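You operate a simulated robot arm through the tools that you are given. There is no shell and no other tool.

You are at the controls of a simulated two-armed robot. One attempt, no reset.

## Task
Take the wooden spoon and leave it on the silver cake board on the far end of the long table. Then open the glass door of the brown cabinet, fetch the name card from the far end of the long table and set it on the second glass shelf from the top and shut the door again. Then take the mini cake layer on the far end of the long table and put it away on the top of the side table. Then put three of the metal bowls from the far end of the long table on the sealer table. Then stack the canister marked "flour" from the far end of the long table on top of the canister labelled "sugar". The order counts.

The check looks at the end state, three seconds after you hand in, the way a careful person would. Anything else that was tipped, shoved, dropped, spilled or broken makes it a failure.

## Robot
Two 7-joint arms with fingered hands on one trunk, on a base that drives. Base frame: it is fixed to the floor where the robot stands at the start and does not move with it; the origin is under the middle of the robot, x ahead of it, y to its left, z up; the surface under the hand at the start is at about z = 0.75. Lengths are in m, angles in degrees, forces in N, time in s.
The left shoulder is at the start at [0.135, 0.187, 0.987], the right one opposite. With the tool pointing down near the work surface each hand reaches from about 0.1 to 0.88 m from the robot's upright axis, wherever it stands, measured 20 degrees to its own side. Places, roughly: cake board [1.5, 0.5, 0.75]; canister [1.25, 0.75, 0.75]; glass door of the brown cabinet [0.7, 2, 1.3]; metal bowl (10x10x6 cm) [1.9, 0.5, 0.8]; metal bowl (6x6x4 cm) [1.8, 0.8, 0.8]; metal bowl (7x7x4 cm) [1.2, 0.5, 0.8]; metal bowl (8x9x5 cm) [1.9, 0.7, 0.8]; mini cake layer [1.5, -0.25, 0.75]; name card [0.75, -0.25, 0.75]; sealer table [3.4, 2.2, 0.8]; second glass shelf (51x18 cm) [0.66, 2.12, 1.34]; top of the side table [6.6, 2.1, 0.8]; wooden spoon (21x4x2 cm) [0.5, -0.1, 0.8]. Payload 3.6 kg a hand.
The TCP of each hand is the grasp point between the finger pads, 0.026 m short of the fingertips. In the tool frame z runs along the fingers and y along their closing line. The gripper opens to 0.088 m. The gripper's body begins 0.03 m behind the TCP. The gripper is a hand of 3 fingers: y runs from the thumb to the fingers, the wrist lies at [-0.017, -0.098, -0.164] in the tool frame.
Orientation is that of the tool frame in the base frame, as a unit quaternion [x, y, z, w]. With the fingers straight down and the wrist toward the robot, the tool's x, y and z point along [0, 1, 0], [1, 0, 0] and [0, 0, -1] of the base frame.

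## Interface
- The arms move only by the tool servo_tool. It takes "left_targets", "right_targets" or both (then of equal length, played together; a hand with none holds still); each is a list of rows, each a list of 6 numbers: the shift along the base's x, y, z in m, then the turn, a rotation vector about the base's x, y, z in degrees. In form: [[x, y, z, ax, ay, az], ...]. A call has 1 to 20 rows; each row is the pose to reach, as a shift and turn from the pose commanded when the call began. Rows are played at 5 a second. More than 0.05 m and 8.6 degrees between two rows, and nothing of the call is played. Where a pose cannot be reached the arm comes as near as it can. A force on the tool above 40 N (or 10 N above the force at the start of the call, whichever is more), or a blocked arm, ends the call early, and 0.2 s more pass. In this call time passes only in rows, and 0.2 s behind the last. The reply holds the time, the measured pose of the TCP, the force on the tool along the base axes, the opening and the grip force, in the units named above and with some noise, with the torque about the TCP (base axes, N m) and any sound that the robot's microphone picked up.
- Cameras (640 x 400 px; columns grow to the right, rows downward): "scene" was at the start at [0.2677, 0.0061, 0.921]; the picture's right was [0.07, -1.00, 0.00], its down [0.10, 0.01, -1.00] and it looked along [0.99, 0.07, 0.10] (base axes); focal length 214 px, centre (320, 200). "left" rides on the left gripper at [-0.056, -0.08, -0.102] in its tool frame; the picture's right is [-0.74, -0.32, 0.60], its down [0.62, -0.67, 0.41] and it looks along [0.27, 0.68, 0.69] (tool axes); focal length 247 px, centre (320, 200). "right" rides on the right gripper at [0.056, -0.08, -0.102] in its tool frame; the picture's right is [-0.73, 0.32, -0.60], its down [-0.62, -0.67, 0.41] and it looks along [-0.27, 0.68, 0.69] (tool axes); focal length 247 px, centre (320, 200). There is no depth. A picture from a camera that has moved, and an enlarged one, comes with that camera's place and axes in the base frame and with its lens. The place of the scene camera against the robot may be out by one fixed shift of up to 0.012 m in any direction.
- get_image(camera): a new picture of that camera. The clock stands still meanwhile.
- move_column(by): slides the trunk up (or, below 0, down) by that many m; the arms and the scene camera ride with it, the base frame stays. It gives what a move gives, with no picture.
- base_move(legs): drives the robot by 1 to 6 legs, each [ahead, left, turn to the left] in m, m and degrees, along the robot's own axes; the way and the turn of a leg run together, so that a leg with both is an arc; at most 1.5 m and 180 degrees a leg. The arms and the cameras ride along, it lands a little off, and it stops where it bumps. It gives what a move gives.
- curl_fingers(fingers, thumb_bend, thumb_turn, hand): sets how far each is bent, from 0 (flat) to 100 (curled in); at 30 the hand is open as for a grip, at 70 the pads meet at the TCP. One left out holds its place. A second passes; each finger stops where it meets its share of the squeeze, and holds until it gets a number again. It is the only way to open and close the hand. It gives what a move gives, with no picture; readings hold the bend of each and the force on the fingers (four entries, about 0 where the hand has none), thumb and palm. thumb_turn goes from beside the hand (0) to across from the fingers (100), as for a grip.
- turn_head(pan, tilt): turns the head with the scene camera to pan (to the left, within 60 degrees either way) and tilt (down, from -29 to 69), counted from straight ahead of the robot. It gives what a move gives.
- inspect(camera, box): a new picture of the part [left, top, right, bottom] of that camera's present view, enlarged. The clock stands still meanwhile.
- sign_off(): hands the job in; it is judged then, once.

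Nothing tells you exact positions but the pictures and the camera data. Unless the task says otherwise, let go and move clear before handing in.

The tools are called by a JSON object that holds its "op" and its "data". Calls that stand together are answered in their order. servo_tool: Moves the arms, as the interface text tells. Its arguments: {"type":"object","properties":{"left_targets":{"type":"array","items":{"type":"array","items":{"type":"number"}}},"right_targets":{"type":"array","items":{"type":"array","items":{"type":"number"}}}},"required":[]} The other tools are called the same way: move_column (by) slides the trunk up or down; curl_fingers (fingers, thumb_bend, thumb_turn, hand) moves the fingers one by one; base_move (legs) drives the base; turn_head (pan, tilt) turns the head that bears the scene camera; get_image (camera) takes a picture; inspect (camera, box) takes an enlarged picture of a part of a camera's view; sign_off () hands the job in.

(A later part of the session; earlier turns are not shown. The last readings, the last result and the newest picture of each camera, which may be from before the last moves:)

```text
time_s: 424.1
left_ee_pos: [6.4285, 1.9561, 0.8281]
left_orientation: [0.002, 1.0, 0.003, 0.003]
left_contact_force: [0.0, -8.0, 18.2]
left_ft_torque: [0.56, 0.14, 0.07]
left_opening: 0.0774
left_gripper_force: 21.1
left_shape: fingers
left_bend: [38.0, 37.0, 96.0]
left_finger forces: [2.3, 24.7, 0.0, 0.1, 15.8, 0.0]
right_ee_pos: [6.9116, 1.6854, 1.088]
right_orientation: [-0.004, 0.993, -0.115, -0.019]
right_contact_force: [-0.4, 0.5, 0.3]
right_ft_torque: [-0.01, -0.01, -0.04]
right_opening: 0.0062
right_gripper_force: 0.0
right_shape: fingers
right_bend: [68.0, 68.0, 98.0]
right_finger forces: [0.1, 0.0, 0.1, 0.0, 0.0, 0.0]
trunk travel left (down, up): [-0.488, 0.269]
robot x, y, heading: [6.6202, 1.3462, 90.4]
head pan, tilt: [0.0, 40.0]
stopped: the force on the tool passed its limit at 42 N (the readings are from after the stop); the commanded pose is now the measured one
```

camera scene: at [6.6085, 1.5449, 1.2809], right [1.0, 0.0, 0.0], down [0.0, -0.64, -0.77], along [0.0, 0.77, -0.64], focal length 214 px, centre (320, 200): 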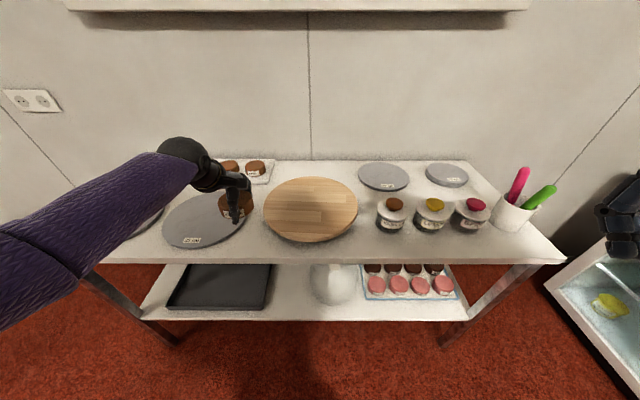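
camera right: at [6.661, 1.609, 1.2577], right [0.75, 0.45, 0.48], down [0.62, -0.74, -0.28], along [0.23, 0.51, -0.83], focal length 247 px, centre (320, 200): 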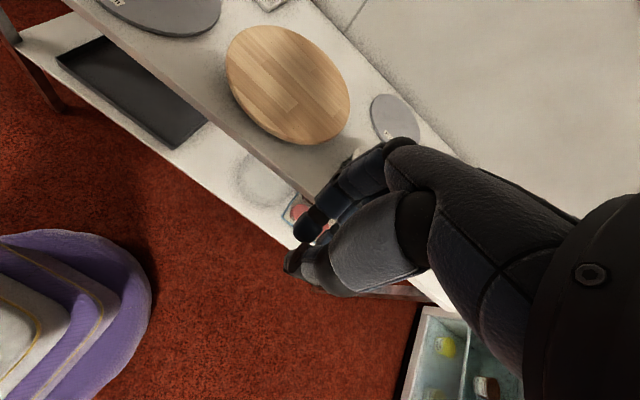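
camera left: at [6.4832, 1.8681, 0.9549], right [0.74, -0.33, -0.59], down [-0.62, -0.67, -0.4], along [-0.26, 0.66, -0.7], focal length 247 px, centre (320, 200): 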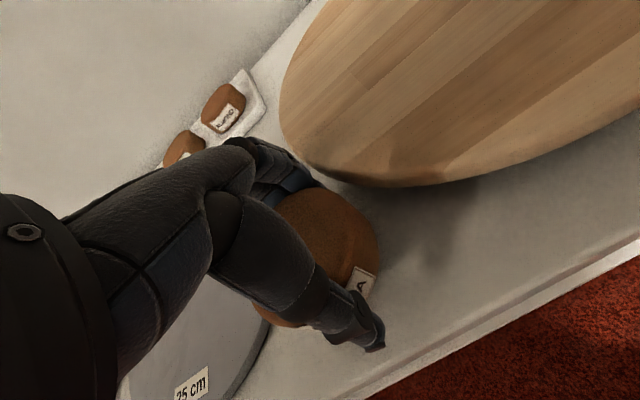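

The cake is down. Easing off slightly and releasing.

{"op": "move_column", "data": {"by": 0.006}}

{"op": "curl_fingers", "data": {"hand": "left", "fingers": 30, "thumb_bend": 30}}

{"op": "get_image", "data": {"camera": "left"}}

{"op": "inspect", "data": {"camera": "scene", "box": [180, 140, 310, 260]}}

```text
time_s: 424.6
left_ee_pos: [6.4275, 1.9512, 0.8288]
left_orientation: [0.001, 1.0, -0.003, 0.003]
left_contact_force: [0.2, 0.1, 0.3]
left_ft_torque: [-0.02, 0.04, 0.0]
left_opening: 0.0774
left_gripper_force: 12.8
left_shape: fingers
left_bend: [38.0, 38.0, 96.0]
left_finger forces: [0.1, 12.4, 0.1, 0.0, 12.5, 0.0]
right_ee_pos: [6.913, 1.6846, 1.0951]
right_orientation: [-0.005, 0.993, -0.113, -0.02]
right_contact_force: [0.2, -0.1, -0.4]
right_ft_torque: [0.01, 0.04, 0.01]
right_opening: 0.0061
right_gripper_force: 0.0
right_shape: fingers
right_bend: [68.0, 68.0, 98.0]
right_finger forces: [0.1, 0.0, 0.0, 0.0, 0.1, 0.0]
trunk travel left (down, up): [-0.494, 0.263]
robot x, y, heading: [6.6194, 1.3483, 90.3]
head pan, tilt: [0.0, 40.0]
```

```text
time_s: 425.6
left_ee_pos: [6.4279, 1.9531, 0.8298]
left_orientation: [0.001, 1.0, -0.002, 0.003]
left_contact_force: [0.9, 0.9, 0.2]
left_ft_torque: [0.02, 0.02, -0.01]
left_opening: 0.0884
left_gripper_force: 0.0
left_shape: fingers
left_bend: [30.0, 30.0, 97.0]
left_finger forces: [0.0, 0.1, 0.0, 0.0, 0.1, 0.0]
right_ee_pos: [6.9128, 1.6851, 1.095]
right_orientation: [-0.005, 0.993, -0.113, -0.019]
right_contact_force: [-0.4, -0.7, -0.4]
right_ft_torque: [-0.02, 0.0, 0.02]
right_opening: 0.0063
right_gripper_force: 0.0
right_shape: fingers
right_bend: [68.0, 68.0, 98.0]
right_finger forces: [0.0, 0.0, 0.1, 0.0, 0.0, 0.1]
trunk travel left (down, up): [-0.494, 0.263]
robot x, y, heading: [6.6184, 1.3469, 90.3]
head pan, tilt: [0.0, 40.0]
```

```text
taken
camera left: at [6.4832, 1.8741, 0.934], right [0.74, -0.32, -0.59], down [-0.62, -0.67, -0.41], along [-0.26, 0.67, -0.69], focal length 247 px, centre (320, 200)
```

left: 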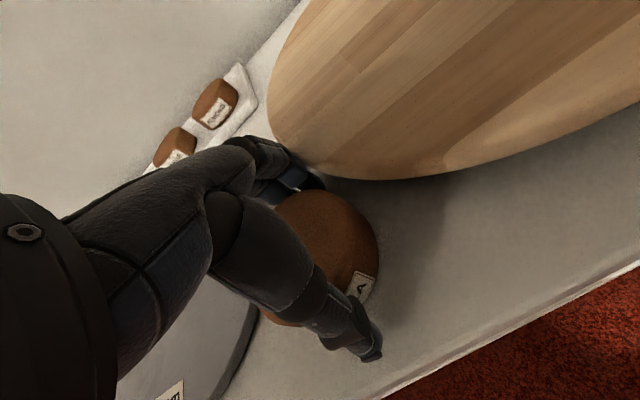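

```text
3.33 times, centred on (245, 200) of scene
camera zoom: at [6.6079, 1.5661, 1.236], right [1.0, 0.0, 0.0], down [0.0, -0.64, -0.77], along [0.0, 0.77, -0.64], focal length 715 px, centre (570, 200)
```

zoom: 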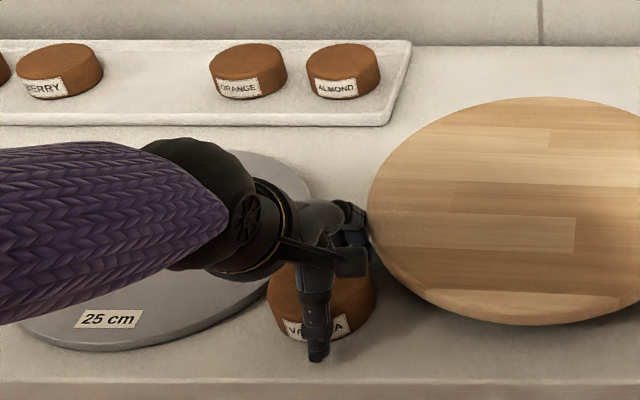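

Released. Lifting straight up with the trunk.

{"op": "curl_fingers", "data": {"hand": "left", "fingers": 28, "thumb_bend": 24}}

{"op": "move_column", "data": {"by": 0.03}}

{"op": "inspect", "data": {"camera": "scene", "box": [180, 140, 310, 260]}}

{"op": "move_column", "data": {"by": 0.09}}

{"op": "get_image", "data": {"camera": "scene"}}

```text
time_s: 426.6
left_ee_pos: [6.4286, 1.9533, 0.8307]
left_orientation: [0.0, 1.0, -0.002, 0.004]
left_contact_force: [0.4, -0.2, -0.4]
left_ft_torque: [0.02, -0.04, -0.03]
left_opening: 0.0947
left_gripper_force: 0.0
left_shape: fingers
left_bend: [28.0, 24.0, 97.0]
left_finger forces: [0.1, 0.0, 0.1, 0.0, 0.0, 0.1]
right_ee_pos: [6.9134, 1.6853, 1.0942]
right_orientation: [-0.006, 0.993, -0.113, -0.019]
right_contact_force: [-1.4, 0.5, 0.1]
right_ft_torque: [-0.01, 0.01, 0.01]
right_opening: 0.0061
right_gripper_force: 0.1
right_shape: fingers
right_bend: [68.0, 68.0, 98.0]
right_finger forces: [0.1, 0.1, 0.1, 0.0, 0.1, 0.0]
trunk travel left (down, up): [-0.494, 0.263]
robot x, y, heading: [6.6197, 1.3461, 90.2]
head pan, tilt: [0.0, 40.0]
```

```text
time_s: 427.4
left_ee_pos: [6.4287, 1.9523, 0.8606]
left_orientation: [0.001, 1.0, -0.002, 0.004]
left_contact_force: [-0.7, 0.3, 1.8]
left_ft_torque: [0.02, -0.02, -0.02]
left_opening: 0.0951
left_gripper_force: 0.0
left_shape: fingers
left_bend: [28.0, 24.0, 97.0]
left_finger forces: [0.0, 0.1, 0.0, 0.1, 0.0, 0.1]
right_ee_pos: [6.9128, 1.6852, 1.1234]
right_orientation: [-0.005, 0.993, -0.115, -0.019]
right_contact_force: [-0.8, 0.4, 0.9]
right_ft_torque: [-0.01, 0.0, -0.01]
right_opening: 0.0065
right_gripper_force: 0.0
right_shape: fingers
right_bend: [68.0, 68.0, 98.0]
right_finger forces: [0.0, 0.0, 0.1, 0.0, 0.1, 0.1]
trunk travel left (down, up): [-0.524, 0.233]
robot x, y, heading: [6.62, 1.344, 90.2]
head pan, tilt: [0.0, 40.0]
```

```text
3.33 times, centred on (245, 200) of scene
camera zoom: at [6.608, 1.5649, 1.2669], right [1.0, 0.0, 0.0], down [0.0, -0.64, -0.77], along [0.0, 0.77, -0.64], focal length 715 px, centre (570, 200)
```

zoom: 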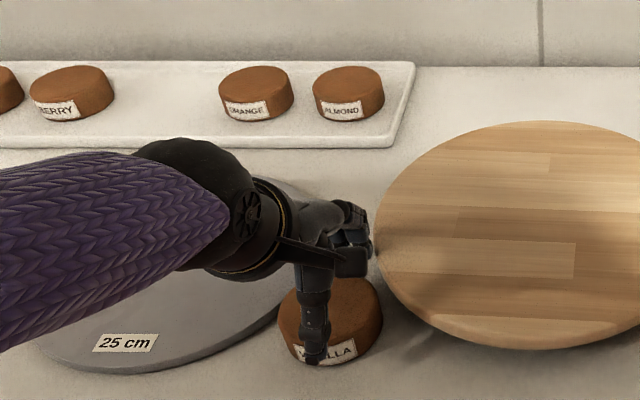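

```text
time_s: 428.6
left_ee_pos: [6.4275, 1.9512, 0.9579]
left_orientation: [0.001, 1.0, 0.004, 0.003]
left_contact_force: [-0.6, 0.2, -0.2]
left_ft_torque: [0.01, 0.0, 0.02]
left_opening: 0.0949
left_gripper_force: 0.0
left_shape: fingers
left_bend: [28.0, 24.0, 97.0]
left_finger forces: [0.0, 0.0, 0.1, 0.0, 0.0, 0.0]
right_ee_pos: [6.9122, 1.6861, 1.2138]
right_orientation: [-0.006, 0.993, -0.115, -0.018]
right_contact_force: [-0.3, -0.4, -0.1]
right_ft_torque: [0.0, -0.02, 0.03]
right_opening: 0.0062
right_gripper_force: 0.1
right_shape: fingers
right_bend: [68.0, 68.0, 98.0]
right_finger forces: [0.0, 0.0, 0.0, 0.0, 0.0, 0.1]
trunk travel left (down, up): [-0.614, 0.143]
robot x, y, heading: [6.6191, 1.3505, 90.3]
head pan, tilt: [0.0, 40.0]
```

```text
taken
camera scene: at [6.608, 1.5619, 1.3586], right [1.0, 0.0, 0.0], down [0.0, -0.64, -0.77], along [0.0, 0.77, -0.64], focal length 214 px, centre (320, 200)
```

scene: 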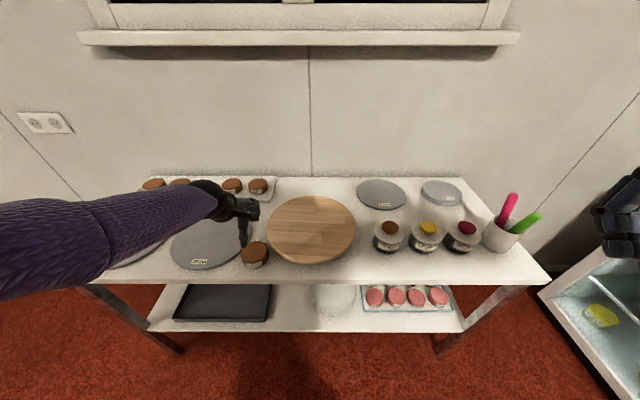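

The cake layer sits cleanly on the side table top. Next, the bowls: I'll retract, then drive back along the left aisle.

{"op": "servo_tool", "data": {"left_targets": [[0.0, -0.03, 0.02, 0, 0, 0], [0.0, -0.06, 0.04, 0, 0, 0], [0.0, -0.1, 0.06, 0, 0, 0], [0.0, -0.14, 0.08, 0, 0, 0], [0.0, -0.18, 0.1, 0, 0, 0], [0.0, -0.21, 0.12, 0, 0, 0], [0.0, -0.24, 0.14, 0, 0, 0]]}}

{"op": "inspect", "data": {"camera": "scene", "box": [160, 160, 360, 285]}}

{"op": "base_move", "data": {"legs": [[-0.03, 0, 0], [0, 0, 90]]}}

{"op": "turn_head", "data": {"pan": 0, "tilt": 20}}

{"op": "get_image", "data": {"camera": "scene"}}

```text
time_s: 430.4
left_ee_pos: [6.401, 1.7196, 1.0999]
left_orientation: [0.003, 0.999, 0.014, -0.034]
left_contact_force: [0.8, -0.1, 0.5]
left_ft_torque: [-0.02, 0.02, -0.02]
left_opening: 0.0956
left_gripper_force: 0.0
left_shape: fingers
left_bend: [28.0, 24.0, 98.0]
left_finger forces: [0.0, 0.0, 0.1, 0.0, 0.1, 0.0]
right_ee_pos: [6.9127, 1.6862, 1.2147]
right_orientation: [-0.005, 0.993, -0.114, -0.019]
right_contact_force: [0.0, 0.1, 0.4]
right_ft_torque: [-0.04, 0.02, 0.0]
right_opening: 0.0065
right_gripper_force: 0.0
right_shape: fingers
right_bend: [68.0, 68.0, 98.0]
right_finger forces: [0.0, 0.0, 0.0, 0.0, 0.1, 0.0]
trunk travel left (down, up): [-0.614, 0.143]
robot x, y, heading: [6.6189, 1.3449, 90.1]
head pan, tilt: [0.0, 40.0]
stopped in row 7 (left hand): the arm was blocked; the commanded pose is now the measured one
```

```text
3.20 times, centred on (260, 222) of scene
camera zoom: at [6.6078, 1.5622, 1.3586], right [1.0, 0.0, 0.0], down [0.0, -0.64, -0.77], along [0.0, 0.77, -0.64], focal length 686 px, centre (512, 128)
```

zoom: 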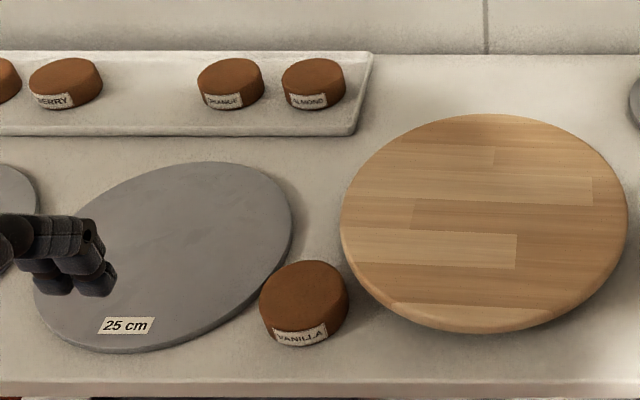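

```text
time_s: 435.1
left_ee_pos: [6.2424, 1.0994, 1.0998]
left_orientation: [-0.703, 0.71, -0.013, -0.033]
left_contact_force: [0.5, -0.6, 0.4]
left_ft_torque: [-0.03, -0.01, -0.01]
left_opening: 0.0953
left_gripper_force: 0.1
left_shape: fingers
left_bend: [28.0, 24.0, 98.0]
left_finger forces: [0.0, 0.1, 0.1, 0.1, 0.0, 0.0]
right_ee_pos: [6.2796, 1.6101, 1.2149]
right_orientation: [0.705, -0.7, 0.094, -0.066]
right_contact_force: [-0.3, 0.0, -0.1]
right_ft_torque: [0.0, 0.03, 0.02]
right_opening: 0.0062
right_gripper_force: 0.0
right_shape: fingers
right_bend: [68.0, 68.0, 98.0]
right_finger forces: [0.0, 0.1, 0.0, 0.0, 0.1, 0.0]
trunk travel left (down, up): [-0.614, 0.143]
robot x, y, heading: [6.6186, 1.3132, -180.2]
head pan, tilt: [0.0, 40.0]
```

```text
time_s: 435.9
left_ee_pos: [6.2416, 1.0998, 1.1011]
left_orientation: [-0.704, 0.709, -0.014, -0.035]
left_contact_force: [0.7, 0.4, 0.3]
left_ft_torque: [-0.01, 0.02, -0.01]
left_opening: 0.0953
left_gripper_force: 0.0
left_shape: fingers
left_bend: [28.0, 24.0, 98.0]
left_finger forces: [0.0, 0.0, 0.1, 0.0, 0.0, 0.0]
right_ee_pos: [6.2791, 1.6111, 1.2147]
right_orientation: [0.705, -0.7, 0.094, -0.066]
right_contact_force: [-0.1, 0.4, 0.6]
right_ft_torque: [-0.04, -0.02, 0.02]
right_opening: 0.0063
right_gripper_force: 0.0
right_shape: fingers
right_bend: [68.0, 68.0, 98.0]
right_finger forces: [0.0, 0.1, 0.0, 0.0, 0.1, 0.1]
trunk travel left (down, up): [-0.614, 0.143]
robot x, y, heading: [6.6186, 1.3138, -180.0]
head pan, tilt: [0.0, 20.0]
```

```text
taken
camera scene: at [6.3842, 1.3148, 1.3901], right [0.0, 1.0, 0.0], down [0.34, 0.0, -0.94], along [-0.94, 0.0, -0.34], focal length 214 px, centre (320, 200)
```

scene: 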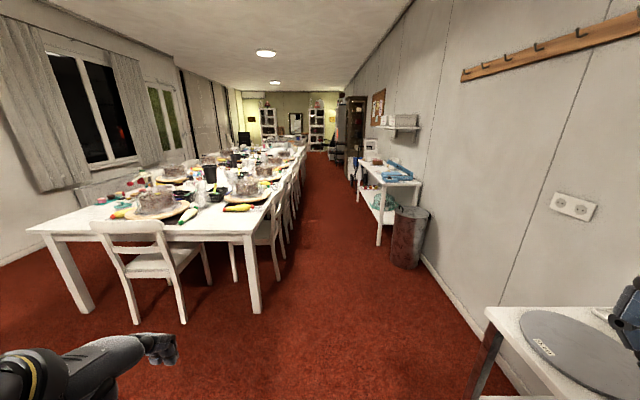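

The aisle looks clear, with the bin and sealer table on the right. Driving back along y≈1.4 to the bowls.

{"op": "base_move", "data": {"legs": [[0.3, -0.09, 0], [1.4, 0, 0], [1.4, 0, 0]]}}

{"op": "turn_head", "data": {"pan": -45, "tilt": 30}}

{"op": "get_image", "data": {"camera": "scene"}}

{"op": "get_image", "data": {"camera": "right"}}

```text
time_s: 451.1
left_ee_pos: [3.1531, 1.2011, 1.1006]
left_orientation: [-0.702, 0.711, -0.014, -0.034]
left_contact_force: [1.2, 1.3, 0.3]
left_ft_torque: [-0.02, 0.03, 0.03]
left_opening: 0.0953
left_gripper_force: 0.1
left_shape: fingers
left_bend: [28.0, 24.0, 98.0]
left_finger forces: [0.1, 0.1, 0.0, 0.0, 0.0, 0.0]
right_ee_pos: [3.1927, 1.7124, 1.2141]
right_orientation: [0.703, -0.702, 0.094, -0.067]
right_contact_force: [-0.6, 0.2, -0.5]
right_ft_torque: [0.01, 0.0, -0.03]
right_opening: 0.0063
right_gripper_force: 0.0
right_shape: fingers
right_bend: [68.0, 68.0, 98.0]
right_finger forces: [0.0, 0.0, 0.1, 0.0, 0.0, 0.0]
trunk travel left (down, up): [-0.614, 0.143]
robot x, y, heading: [3.528, 1.4159, 179.5]
head pan, tilt: [0.0, 20.0]
```

```text
time_s: 452.2
left_ee_pos: [3.1525, 1.201, 1.1009]
left_orientation: [-0.702, 0.711, -0.014, -0.035]
left_contact_force: [0.2, 0.4, 0.0]
left_ft_torque: [0.0, 0.03, 0.02]
left_opening: 0.0954
left_gripper_force: 0.1
left_shape: fingers
left_bend: [28.0, 24.0, 98.0]
left_finger forces: [0.0, 0.0, 0.0, 0.0, 0.1, 0.1]
right_ee_pos: [3.1917, 1.7127, 1.2146]
right_orientation: [0.703, -0.702, 0.095, -0.067]
right_contact_force: [0.4, -0.9, -0.3]
right_ft_torque: [0.0, -0.02, 0.01]
right_opening: 0.0066
right_gripper_force: 0.1
right_shape: fingers
right_bend: [68.0, 68.0, 98.0]
right_finger forces: [0.0, 0.0, 0.0, 0.0, 0.1, 0.0]
trunk travel left (down, up): [-0.614, 0.143]
robot x, y, heading: [3.5284, 1.4163, 179.8]
head pan, tilt: [-45.0, 30.0]
```

```text
taken
camera scene: at [3.3242, 1.4795, 1.3741], right [0.71, 0.7, 0.0], down [0.35, -0.35, -0.87], along [-0.61, 0.61, -0.5], focal length 214 px, centre (320, 200)
```

scene: 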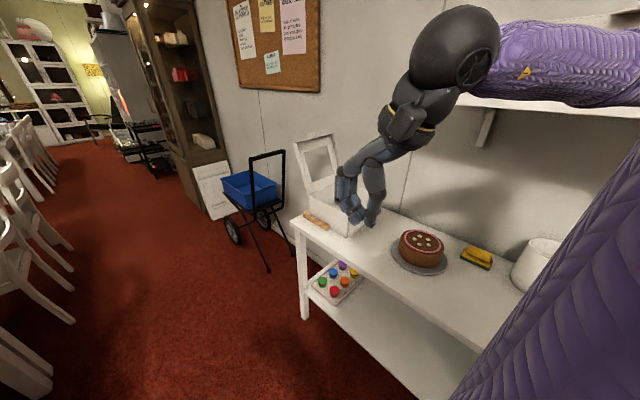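

```text
taken
camera right: at [3.2459, 1.6611, 1.3339], right [-0.44, 0.76, 0.48], down [0.74, 0.61, -0.27], along [-0.5, 0.24, -0.83], focal length 247 px, centre (320, 200)
```

right: 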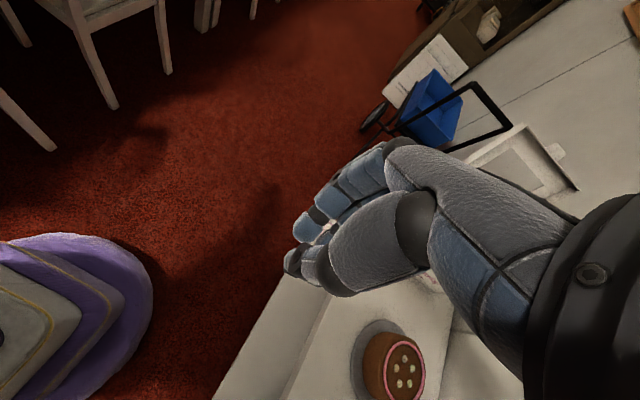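

The cabinet is shut, and I can see the sealer table's free areas. Continuing to the bowls at the table.

{"op": "base_move", "data": {"legs": [[1.3, 0, 0], [0.36, 0, 0], [0, 0, 90], [0.13, 0, 0]]}}

{"op": "turn_head", "data": {"pan": 0, "tilt": 45}}

{"op": "get_image", "data": {"camera": "scene"}}

{"op": "get_image", "data": {"camera": "left"}}

{"op": "get_image", "data": {"camera": "right"}}

```text
time_s: 465.4
left_ee_pos: [2.077, 0.917, 1.101]
left_orientation: [0.999, -0.002, 0.034, 0.014]
left_contact_force: [-1.0, -0.2, 0.1]
left_ft_torque: [0.0, 0.01, 0.03]
left_opening: 0.0952
left_gripper_force: 0.1
left_shape: fingers
left_bend: [28.0, 24.0, 98.0]
left_finger forces: [0.0, 0.0, 0.1, 0.1, 0.0, 0.0]
right_ee_pos: [1.5635, 0.9523, 1.2146]
right_orientation: [0.993, 0.004, 0.019, -0.114]
right_contact_force: [1.2, 0.1, 0.0]
right_ft_torque: [0.01, -0.04, -0.01]
right_opening: 0.0064
right_gripper_force: 0.0
right_shape: fingers
right_bend: [68.0, 68.0, 98.0]
right_finger forces: [0.0, 0.0, 0.0, 0.0, 0.1, 0.1]
trunk travel left (down, up): [-0.614, 0.143]
robot x, y, heading: [1.8582, 1.2953, -90.0]
head pan, tilt: [-45.0, 30.0]
```

```text
time_s: 466.6
left_ee_pos: [2.0754, 0.9177, 1.1007]
left_orientation: [0.999, -0.003, 0.033, 0.014]
left_contact_force: [-0.2, 0.1, -1.2]
left_ft_torque: [0.02, -0.01, 0.01]
left_opening: 0.0954
left_gripper_force: 0.1
left_shape: fingers
left_bend: [28.0, 24.0, 98.0]
left_finger forces: [0.1, 0.0, 0.0, 0.0, 0.0, 0.0]
right_ee_pos: [1.565, 0.9529, 1.2147]
right_orientation: [0.993, 0.004, 0.019, -0.114]
right_contact_force: [0.7, 0.3, 0.0]
right_ft_torque: [-0.03, 0.04, -0.02]
right_opening: 0.0063
right_gripper_force: 0.0
right_shape: fingers
right_bend: [68.0, 68.0, 98.0]
right_finger forces: [0.1, 0.0, 0.0, 0.1, 0.0, 0.1]
trunk travel left (down, up): [-0.614, 0.143]
robot x, y, heading: [1.8593, 1.2897, -89.9]
head pan, tilt: [0.0, 45.0]
```

```text
taken
camera scene: at [1.8508, 1.0788, 1.3514], right [-1.0, 0.0, 0.0], down [0.0, 0.71, -0.71], along [0.0, -0.71, -0.71], focal length 214 px, centre (320, 200)
```

scene: 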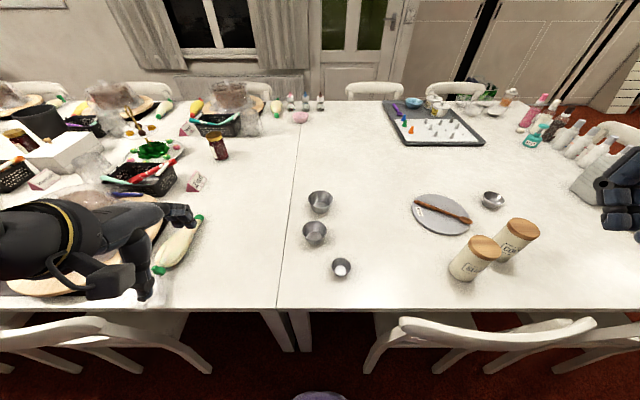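

```text
taken
camera left: at [2.0136, 1.0012, 1.1973], right [-0.69, 0.3, -0.66], down [0.65, 0.65, -0.39], along [0.31, -0.7, -0.65], focal length 247 px, centre (320, 200)
```

left: 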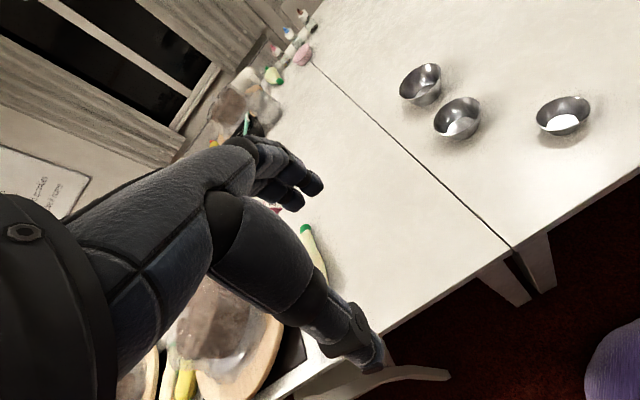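

```text
taken
camera right: at [1.6146, 1.0083, 1.3338], right [-0.75, -0.45, 0.48], down [-0.62, 0.74, -0.27], along [-0.23, -0.5, -0.83], focal length 247 px, centre (320, 200)
```

right: 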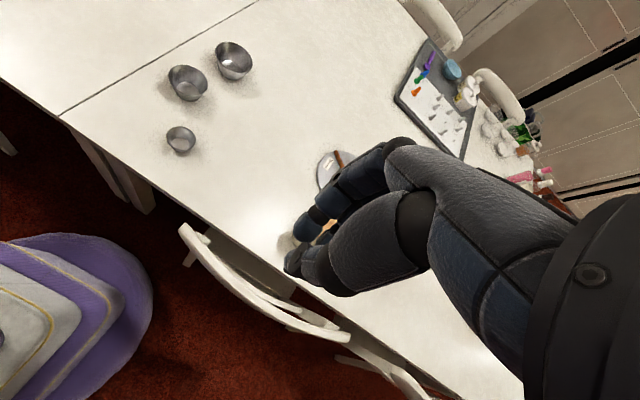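

I see the four bowls: small A at (1.797, 0.78), medium B at (1.87, 0.667), large C at (1.855, 0.527), and another by the board. I'll take A with the right hand and B with the left in one trip. Lowering the trunk and moving the right hand over A.

{"op": "move_column", "data": {"by": -0.2}}

{"op": "curl_fingers", "data": {"hand": "right", "fingers": 28, "thumb_bend": 28}}

{"op": "servo_tool", "data": {"right_targets": [[0.03, -0.02, 0.0, -1.6, 0.3, 0], [0.06, -0.04, -0.01, -3.3, 0.5, 0], [0.09, -0.06, -0.02, -4.9, 0.8, 0], [0.12, -0.085, -0.03, -6.6, 1.1, 0], [0.15, -0.11, -0.04, -8.2, 1.4, 0], [0.18, -0.13, -0.05, -9.8, 1.6, 0], [0.21, -0.155, -0.06, -11.5, 1.9, 0], [0.235, -0.173, -0.075, -13.1, 2.2, -0.5]]}}

{"op": "get_image", "data": {"camera": "right"}}

{"op": "get_image", "data": {"camera": "scene"}}

```text
time_s: 468.7
left_ee_pos: [2.0764, 0.9175, 0.9009]
left_orientation: [0.999, -0.004, 0.034, 0.014]
left_contact_force: [-0.5, -0.2, 0.1]
left_ft_torque: [-0.01, 0.01, -0.01]
left_opening: 0.0954
left_gripper_force: 0.0
left_shape: fingers
left_bend: [28.0, 24.0, 98.0]
left_finger forces: [0.1, 0.1, 0.0, 0.0, 0.0, 0.1]
right_ee_pos: [1.565, 0.9543, 1.0156]
right_orientation: [0.993, 0.004, 0.02, -0.113]
right_contact_force: [0.3, 0.0, 0.2]
right_ft_torque: [0.0, 0.02, -0.03]
right_opening: 0.0062
right_gripper_force: 0.0
right_shape: fingers
right_bend: [68.0, 68.0, 98.0]
right_finger forces: [0.0, 0.0, 0.0, 0.0, 0.0, 0.0]
trunk travel left (down, up): [-0.414, 0.343]
robot x, y, heading: [1.8581, 1.2976, -89.8]
head pan, tilt: [0.0, 45.0]
```

```text
time_s: 469.7
left_ee_pos: [2.077, 0.9176, 0.9004]
left_orientation: [0.999, -0.004, 0.033, 0.015]
left_contact_force: [0.1, -0.2, 0.1]
left_ft_torque: [-0.02, -0.02, -0.02]
left_opening: 0.0956
left_gripper_force: 0.1
left_shape: fingers
left_bend: [28.0, 24.0, 98.0]
left_finger forces: [0.0, 0.0, 0.0, 0.0, 0.0, 0.0]
right_ee_pos: [1.5638, 0.9526, 1.0141]
right_orientation: [0.993, 0.005, 0.019, -0.113]
right_contact_force: [0.1, -0.4, 0.3]
right_ft_torque: [-0.01, -0.03, 0.0]
right_opening: 0.0924
right_gripper_force: 0.1
right_shape: fingers
right_bend: [28.0, 28.0, 98.0]
right_finger forces: [0.0, 0.1, 0.1, 0.1, 0.0, 0.0]
trunk travel left (down, up): [-0.414, 0.343]
robot x, y, heading: [1.86, 1.2951, -90.0]
head pan, tilt: [0.0, 45.0]
```

```text
time_s: 471.5
left_ee_pos: [2.0763, 0.9177, 0.9005]
left_orientation: [0.999, -0.002, 0.034, 0.013]
left_contact_force: [1.3, -0.6, -0.7]
left_ft_torque: [0.03, 0.0, -0.03]
left_opening: 0.0955
left_gripper_force: 0.0
left_shape: fingers
left_bend: [28.0, 24.0, 98.0]
left_finger forces: [0.0, 0.1, 0.0, 0.0, 0.0, 0.1]
right_ee_pos: [1.7996, 0.78, 0.9399]
right_orientation: [1.0, 0.0, -0.001, 0.001]
right_contact_force: [-0.6, -0.8, 0.4]
right_ft_torque: [0.0, -0.03, -0.01]
right_opening: 0.0922
right_gripper_force: 0.0
right_shape: fingers
right_bend: [28.0, 28.0, 98.0]
right_finger forces: [0.1, 0.0, 0.0, 0.0, 0.0, 0.0]
trunk travel left (down, up): [-0.414, 0.343]
robot x, y, heading: [1.8619, 1.2924, -89.9]
head pan, tilt: [0.0, 45.0]
```

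```text
taken
camera right: at [1.8557, 0.8598, 1.0409], right [-0.73, -0.32, 0.6], down [-0.62, 0.66, -0.41], along [-0.27, -0.68, -0.69], focal length 247 px, centre (320, 200)
```

right: 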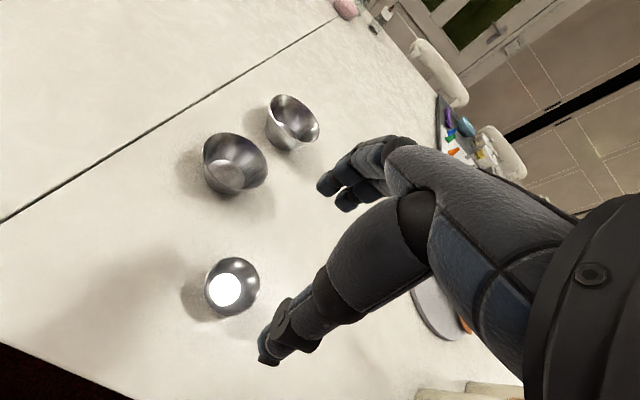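

```text
taken
camera scene: at [1.8514, 1.0681, 1.1448], right [-1.0, 0.0, 0.0], down [0.0, 0.71, -0.71], along [0.0, -0.71, -0.71], focal length 214 px, centre (320, 200)
```

scene: 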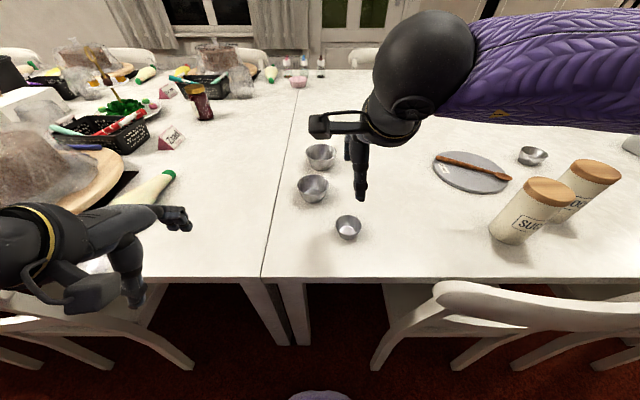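

Right hand is centred over bowl A. Lowering and gripping it from the outside.

{"op": "servo_tool", "data": {"right_targets": [[0.001, -0.002, -0.04, 0, 0, 0], [0.001, -0.002, -0.08, 0, 0, 0], [0.001, -0.002, -0.115, 0, 0, 0], [0.001, -0.002, -0.14, 0, 0, 0], [0.001, -0.002, -0.153, 0, 0, 0]]}}

{"op": "get_image", "data": {"camera": "right"}}

{"op": "inspect", "data": {"camera": "scene", "box": [260, 120, 460, 260]}}

```text
time_s: 472.7
left_ee_pos: [2.0767, 0.9175, 0.9005]
left_orientation: [0.999, -0.002, 0.033, 0.014]
left_contact_force: [-0.4, -0.4, 0.4]
left_ft_torque: [0.0, -0.03, 0.03]
left_opening: 0.0953
left_gripper_force: 0.0
left_shape: fingers
left_bend: [28.0, 24.0, 98.0]
left_finger forces: [0.0, 0.1, 0.0, 0.1, 0.1, 0.0]
right_ee_pos: [1.8005, 0.7786, 0.7863]
right_orientation: [1.0, 0.001, 0.0, 0.0]
right_contact_force: [0.6, 0.3, 0.0]
right_ft_torque: [-0.04, 0.01, 0.01]
right_opening: 0.0921
right_gripper_force: 0.1
right_shape: fingers
right_bend: [28.0, 28.0, 98.0]
right_finger forces: [0.0, 0.0, 0.1, 0.1, 0.0, 0.1]
trunk travel left (down, up): [-0.414, 0.343]
robot x, y, heading: [1.8596, 1.2943, -89.9]
head pan, tilt: [0.0, 45.0]
```

```text
taken
camera right: at [1.8563, 0.8586, 0.8882], right [-0.73, -0.32, 0.6], down [-0.62, 0.66, -0.41], along [-0.27, -0.68, -0.69], focal length 247 px, centre (320, 200)
```

right: 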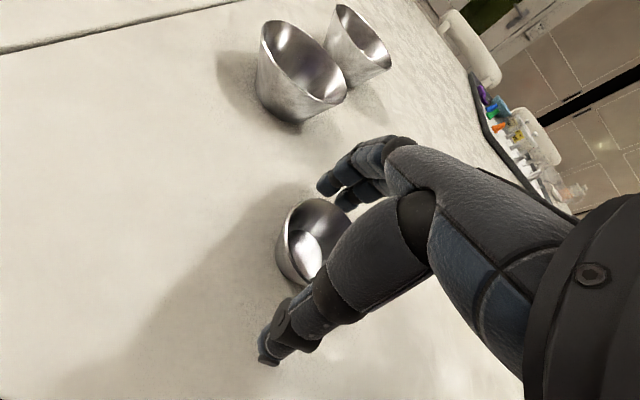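

```text
2.86 times, centred on (360, 190) of scene
camera zoom: at [1.851, 1.0682, 1.1448], right [-1.0, 0.0, 0.0], down [0.0, 0.71, -0.71], along [0.0, -0.71, -0.71], focal length 613 px, centre (206, 229)
```

zoom: 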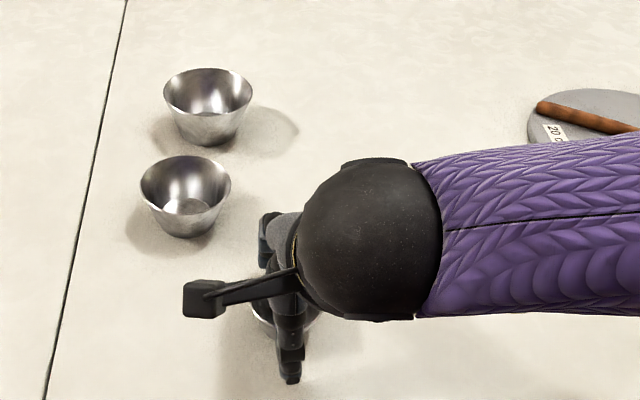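

{"op": "curl_fingers", "data": {"hand": "right", "fingers": 48, "thumb_bend": 48}}

{"op": "curl_fingers", "data": {"hand": "right", "fingers": 54, "thumb_bend": 53}}

{"op": "get_image", "data": {"camera": "right"}}

```text
time_s: 473.7
left_ee_pos: [2.0769, 0.9177, 0.9006]
left_orientation: [0.999, -0.004, 0.033, 0.014]
left_contact_force: [-0.1, 0.2, -0.2]
left_ft_torque: [0.04, 0.01, 0.0]
left_opening: 0.0953
left_gripper_force: 0.1
left_shape: fingers
left_bend: [28.0, 24.0, 98.0]
left_finger forces: [0.0, 0.0, 0.1, 0.0, 0.0, 0.0]
right_ee_pos: [1.7999, 0.7784, 0.7868]
right_orientation: [1.0, 0.0, -0.001, 0.0]
right_contact_force: [0.2, -0.4, -0.8]
right_ft_torque: [-0.01, -0.01, 0.01]
right_opening: 0.0511
right_gripper_force: 0.1
right_shape: fingers
right_bend: [47.0, 47.0, 98.0]
right_finger forces: [0.0, 0.5, 0.0, 0.0, 0.7, 0.0]
trunk travel left (down, up): [-0.414, 0.343]
robot x, y, heading: [1.8581, 1.2956, -89.6]
head pan, tilt: [0.0, 45.0]
```

```text
time_s: 474.7
left_ee_pos: [2.0758, 0.9177, 0.9015]
left_orientation: [0.999, -0.002, 0.035, 0.014]
left_contact_force: [0.1, 0.0, -0.5]
left_ft_torque: [0.0, -0.02, -0.03]
left_opening: 0.0954
left_gripper_force: 0.0
left_shape: fingers
left_bend: [28.0, 24.0, 98.0]
left_finger forces: [0.1, 0.0, 0.0, 0.0, 0.0, 0.1]
right_ee_pos: [1.7994, 0.7785, 0.7868]
right_orientation: [1.0, 0.001, -0.001, 0.0]
right_contact_force: [-0.3, -0.5, 0.0]
right_ft_torque: [0.02, -0.01, 0.01]
right_opening: 0.047
right_gripper_force: 5.6
right_shape: fingers
right_bend: [51.0, 49.0, 97.0]
right_finger forces: [0.7, 4.6, 0.0, 0.1, 5.5, 0.0]
trunk travel left (down, up): [-0.414, 0.343]
robot x, y, heading: [1.8567, 1.2932, -89.9]
head pan, tilt: [0.0, 45.0]
```

```text
taken
camera right: at [1.8561, 0.8585, 0.8887], right [-0.73, -0.32, 0.6], down [-0.62, 0.66, -0.41], along [-0.27, -0.68, -0.69], focal length 247 px, centre (320, 200)
```

right: 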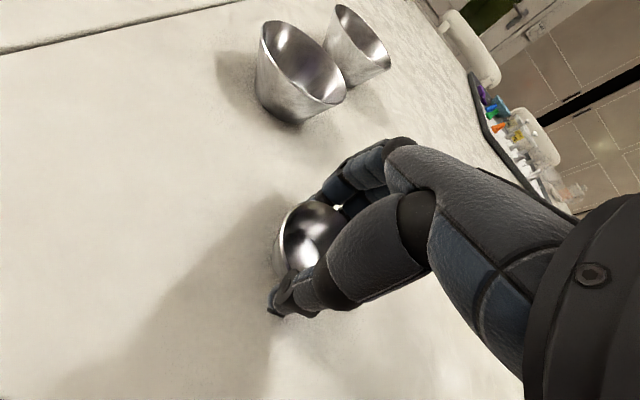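

Bowl A is gripped. Firming up and lifting it, then tucking to the right.

{"op": "curl_fingers", "data": {"hand": "right", "fingers": 59, "thumb_bend": 57}}

{"op": "servo_tool", "data": {"right_targets": [[0, 0, 0.02, 0, 0, 0], [0, 0, 0.05, 0, 0, 0], [0, 0.0, 0.09, 0, 0, 0], [0, 0.0, 0.13, 0, 0, 0], [-0.02, 0.02, 0.17, 0, 0, 0], [-0.05, 0.05, 0.19, 0, 0, 0], [-0.08, 0.08, 0.2, 0, 0, 0], [-0.11, 0.11, 0.21, 0, 0, 0], [-0.14, 0.13, 0.22, 0, 0, 0], [-0.17, 0.15, 0.22, 0, 0, 0]]}}

{"op": "get_image", "data": {"camera": "right"}}

{"op": "get_image", "data": {"camera": "scene"}}

```text
time_s: 475.7
left_ee_pos: [2.0764, 0.9189, 0.9018]
left_orientation: [0.999, -0.003, 0.034, 0.014]
left_contact_force: [0.4, -0.9, 0.2]
left_ft_torque: [-0.02, 0.04, -0.05]
left_opening: 0.095
left_gripper_force: 0.1
left_shape: fingers
left_bend: [28.0, 24.0, 98.0]
left_finger forces: [0.1, 0.0, 0.1, 0.1, 0.0, 0.1]
right_ee_pos: [1.8005, 0.7783, 0.7872]
right_orientation: [1.0, 0.0, 0.0, 0.001]
right_contact_force: [-0.4, -0.1, 1.4]
right_ft_torque: [0.01, 0.04, -0.02]
right_opening: 0.0455
right_gripper_force: 9.7
right_shape: fingers
right_bend: [53.0, 49.0, 97.0]
right_finger forces: [2.3, 7.2, 0.0, 0.0, 10.0, 0.0]
trunk travel left (down, up): [-0.414, 0.343]
robot x, y, heading: [1.8598, 1.2923, -89.5]
head pan, tilt: [0.0, 45.0]
```

```text
time_s: 477.9
left_ee_pos: [2.0749, 0.9191, 0.9004]
left_orientation: [0.999, -0.004, 0.034, 0.015]
left_contact_force: [-0.3, 0.4, 0.6]
left_ft_torque: [-0.01, -0.01, 0.02]
left_opening: 0.0953
left_gripper_force: 0.0
left_shape: fingers
left_bend: [28.0, 24.0, 98.0]
left_finger forces: [0.0, 0.1, 0.0, 0.0, 0.0, 0.0]
right_ee_pos: [1.6286, 0.9295, 1.0063]
right_orientation: [1.0, 0.001, 0.0, 0.0]
right_contact_force: [0.4, -0.7, -0.3]
right_ft_torque: [-0.06, -0.02, 0.0]
right_opening: 0.0452
right_gripper_force: 9.3
right_shape: fingers
right_bend: [53.0, 49.0, 96.0]
right_finger forces: [2.6, 6.8, 0.0, 0.0, 9.8, 0.0]
trunk travel left (down, up): [-0.414, 0.343]
robot x, y, heading: [1.8596, 1.2934, -89.4]
head pan, tilt: [0.0, 45.0]
```

```text
taken
camera right: at [1.6846, 1.0089, 1.108], right [-0.73, -0.32, 0.6], down [-0.62, 0.66, -0.41], along [-0.27, -0.68, -0.69], focal length 247 px, centre (320, 200)
```

right: 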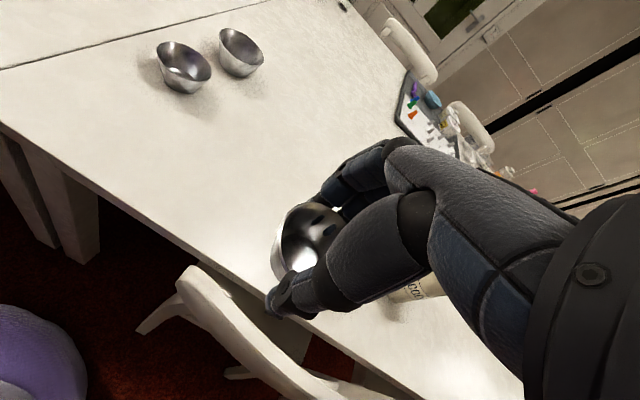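

```text
taken
camera scene: at [1.8504, 1.069, 1.145], right [-1.0, 0.0, 0.0], down [0.0, 0.71, -0.71], along [0.0, -0.71, -0.71], focal length 214 px, centre (320, 200)
```

scene: 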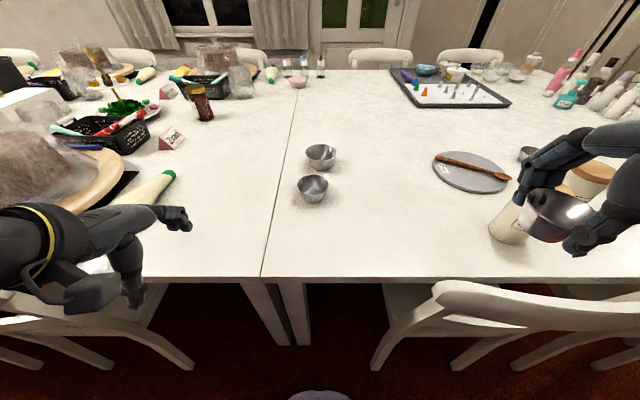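

Bowl A is tucked. Now the left hand goes over bowl B.

{"op": "curl_fingers", "data": {"hand": "left", "fingers": 20, "thumb_bend": 20}}

{"op": "servo_tool", "data": {"left_targets": [[0.0, -0.01, 0.03, 0.2, 0.5, 0], [-0.02, -0.04, 0.05, 0.4, 1, 0], [-0.05, -0.07, 0.06, 0.6, 1.5, 0], [-0.08, -0.105, 0.06, 0.8, 2, 0], [-0.11, -0.14, 0.06, 1, 2.5, 0], [-0.14, -0.175, 0.06, 1.2, 3, 0], [-0.17, -0.21, 0.06, 1.4, 3.5, 0], [-0.204, -0.24, 0.06, 1.6, 3.9, 0.3], [-0.204, -0.253, 0.05, 1.6, 3.9, 0.3]]}}

{"op": "get_image", "data": {"camera": "left"}}

{"op": "get_image", "data": {"camera": "scene"}}

```text
time_s: 478.9
left_ee_pos: [2.0763, 0.9166, 0.9003]
left_orientation: [0.999, -0.003, 0.033, 0.014]
left_contact_force: [-0.8, 1.9, 0.4]
left_ft_torque: [0.01, 0.0, -0.01]
left_opening: 0.1087
left_gripper_force: 0.1
left_shape: fingers
left_bend: [20.0, 20.0, 98.0]
left_finger forces: [0.0, 0.0, 0.0, 0.0, 0.1, 0.1]
right_ee_pos: [1.63, 0.9279, 1.0062]
right_orientation: [1.0, 0.0, 0.0, 0.001]
right_contact_force: [0.3, 0.3, -0.6]
right_ft_torque: [0.0, 0.02, 0.02]
right_opening: 0.0457
right_gripper_force: 9.8
right_shape: fingers
right_bend: [53.0, 49.0, 96.0]
right_finger forces: [2.5, 6.8, 0.0, 0.0, 9.8, 0.0]
trunk travel left (down, up): [-0.414, 0.343]
robot x, y, heading: [1.8575, 1.2962, -89.6]
head pan, tilt: [0.0, 45.0]
```

```text
time_s: 480.9
left_ee_pos: [1.8695, 0.6649, 0.9523]
left_orientation: [1.0, -0.002, -0.003, 0.0]
left_contact_force: [-0.8, -0.9, -0.2]
left_ft_torque: [0.0, 0.01, 0.0]
left_opening: 0.1087
left_gripper_force: 0.0
left_shape: fingers
left_bend: [20.0, 20.0, 98.0]
left_finger forces: [0.0, 0.1, 0.1, 0.1, 0.0, 0.0]
right_ee_pos: [1.6289, 0.9278, 1.006]
right_orientation: [1.0, 0.001, 0.0, 0.0]
right_contact_force: [0.8, -0.3, -0.5]
right_ft_torque: [-0.04, 0.0, -0.03]
right_opening: 0.0453
right_gripper_force: 9.1
right_shape: fingers
right_bend: [53.0, 49.0, 96.0]
right_finger forces: [2.5, 6.6, 0.0, 0.0, 9.6, 0.0]
trunk travel left (down, up): [-0.414, 0.343]
robot x, y, heading: [1.8599, 1.2959, -90.0]
head pan, tilt: [0.0, 45.0]
```

```text
taken
camera left: at [1.8139, 0.7456, 1.0554], right [-0.74, 0.32, -0.59], down [0.62, 0.66, -0.41], along [0.26, -0.68, -0.69], focal length 247 px, centre (320, 200)
```

left: 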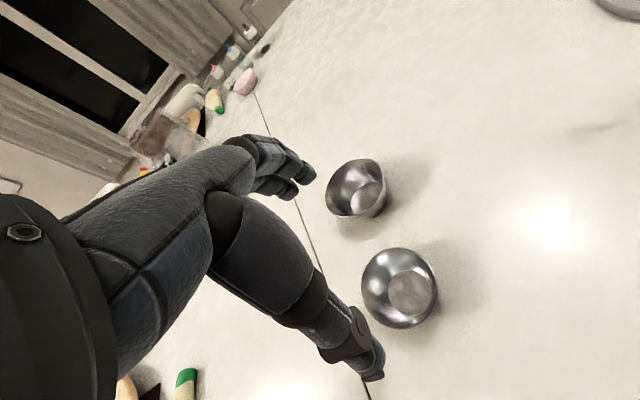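

```text
taken
camera scene: at [1.8509, 1.0682, 1.1448], right [-1.0, 0.0, 0.0], down [0.0, 0.71, -0.71], along [0.0, -0.71, -0.71], focal length 214 px, centre (320, 200)
```

scene: 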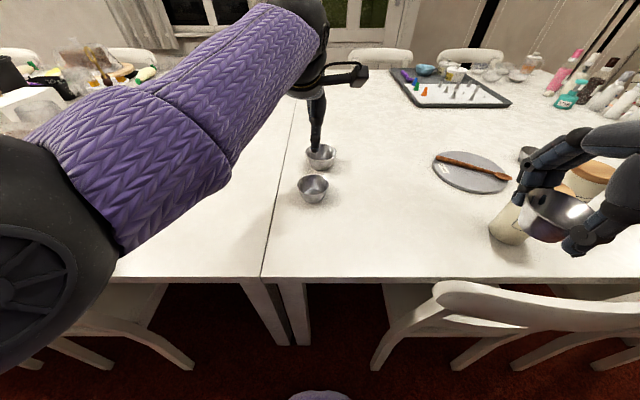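

{"op": "turn_head", "data": {"pan": 45, "tilt": 45}}

{"op": "get_image", "data": {"camera": "scene"}}

```text
time_s: 482.1
left_ee_pos: [1.871, 0.6656, 0.9523]
left_orientation: [1.0, 0.0, -0.001, 0.0]
left_contact_force: [0.0, 0.6, 0.2]
left_ft_torque: [-0.01, -0.01, 0.0]
left_opening: 0.1088
left_gripper_force: 0.1
left_shape: fingers
left_bend: [20.0, 20.0, 98.0]
left_finger forces: [0.0, 0.0, 0.0, 0.1, 0.1, 0.0]
right_ee_pos: [1.6297, 0.928, 1.0055]
right_orientation: [1.0, 0.0, 0.0, 0.0]
right_contact_force: [0.4, 0.0, -0.4]
right_ft_torque: [0.02, -0.01, -0.01]
right_opening: 0.0455
right_gripper_force: 9.2
right_shape: fingers
right_bend: [53.0, 49.0, 96.0]
right_finger forces: [2.6, 6.7, 0.1, 0.0, 9.7, 0.0]
trunk travel left (down, up): [-0.414, 0.343]
robot x, y, heading: [1.8611, 1.2943, -89.7]
head pan, tilt: [45.0, 45.0]
```

```text
taken
camera scene: at [1.9082, 1.0921, 1.1448], right [-0.71, -0.71, 0.0], down [-0.5, 0.5, -0.71], along [0.5, -0.5, -0.71], focal length 214 px, centre (320, 200)
```

scene: 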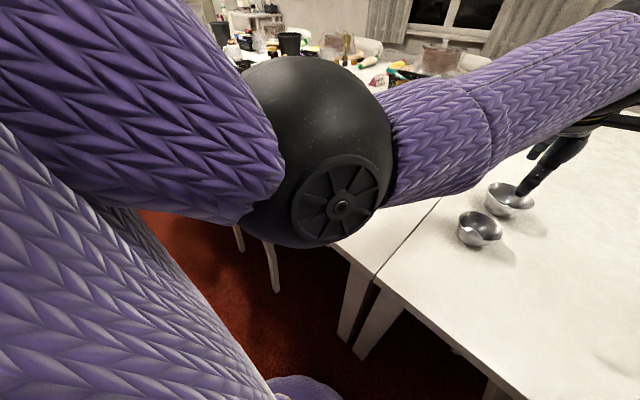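

The elbow is well above everything. Lowering the left hand around bowl B.

{"op": "servo_tool", "data": {"left_targets": [[0.002, -0.005, -0.04, 0, 0, 0], [0.002, -0.005, -0.08, 0, 0, 0], [0.002, -0.005, -0.115, 0, 0, 0], [0.002, -0.005, -0.145, 0, 0, 0], [0.002, -0.005, -0.16, 0, 0, 0]]}}

{"op": "get_image", "data": {"camera": "left"}}

{"op": "turn_head", "data": {"pan": 0, "tilt": 45}}

{"op": "get_image", "data": {"camera": "scene"}}

```text
time_s: 483.3
left_ee_pos: [1.8889, 0.6761, 0.8073]
left_orientation: [1.0, 0.0, -0.001, 0.001]
left_contact_force: [-0.3, -0.2, -0.5]
left_ft_torque: [0.04, 0.02, 0.01]
left_opening: 0.1092
left_gripper_force: 0.1
left_shape: fingers
left_bend: [20.0, 20.0, 98.0]
left_finger forces: [0.1, 0.0, 0.1, 0.0, 0.0, 0.0]
left hand out of reach, approached as far as the arm can: row 3, 4, 5
right_ee_pos: [1.6298, 0.9278, 1.0054]
right_orientation: [1.0, 0.001, 0.0, 0.001]
right_contact_force: [-0.2, -0.2, -1.0]
right_ft_torque: [-0.01, -0.02, 0.02]
right_opening: 0.0454
right_gripper_force: 9.7
right_shape: fingers
right_bend: [53.0, 49.0, 96.0]
right_finger forces: [2.5, 6.7, 0.1, 0.0, 9.7, 0.0]
trunk travel left (down, up): [-0.414, 0.343]
robot x, y, heading: [1.8601, 1.2928, -90.2]
head pan, tilt: [45.0, 45.0]
```

```text
taken
camera left: at [1.8321, 0.757, 0.9089], right [-0.74, 0.32, -0.6], down [0.62, 0.66, -0.41], along [0.27, -0.68, -0.69], focal length 247 px, centre (320, 200)
```

left: 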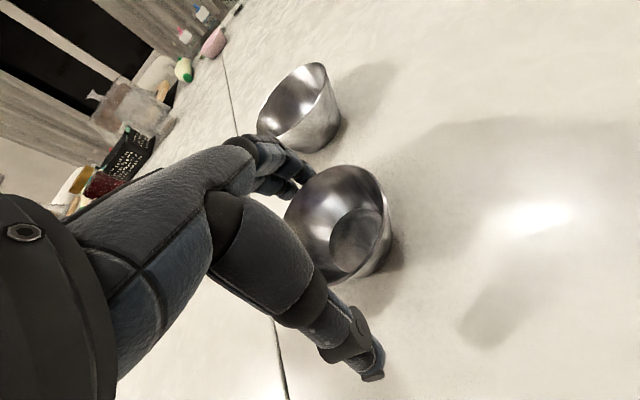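

```text
time_s: 484.4
left_ee_pos: [1.8882, 0.676, 0.806]
left_orientation: [1.0, -0.001, 0.0, 0.0]
left_contact_force: [-0.9, 0.3, 0.6]
left_ft_torque: [-0.03, -0.01, -0.01]
left_opening: 0.1089
left_gripper_force: 0.0
left_shape: fingers
left_bend: [20.0, 20.0, 98.0]
left_finger forces: [0.0, 0.1, 0.1, 0.0, 0.0, 0.0]
right_ee_pos: [1.63, 0.9277, 1.0054]
right_orientation: [1.0, 0.0, -0.001, -0.001]
right_contact_force: [0.1, -0.4, -0.6]
right_ft_torque: [0.02, -0.01, 0.0]
right_opening: 0.0454
right_gripper_force: 9.6
right_shape: fingers
right_bend: [53.0, 49.0, 96.0]
right_finger forces: [2.5, 6.7, 0.0, 0.0, 9.7, 0.1]
trunk travel left (down, up): [-0.414, 0.343]
robot x, y, heading: [1.8582, 1.2888, -89.6]
head pan, tilt: [0.0, 45.0]
```

```text
taken
camera scene: at [1.8509, 1.0682, 1.1448], right [-1.0, 0.0, 0.0], down [0.0, 0.71, -0.71], along [0.0, -0.71, -0.71], focal length 214 px, centre (320, 200)
```

scene: 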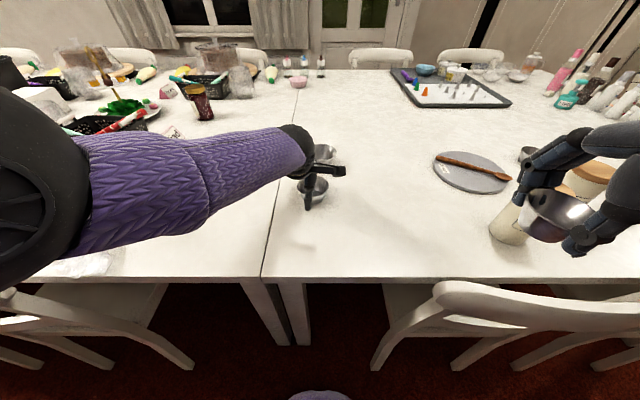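

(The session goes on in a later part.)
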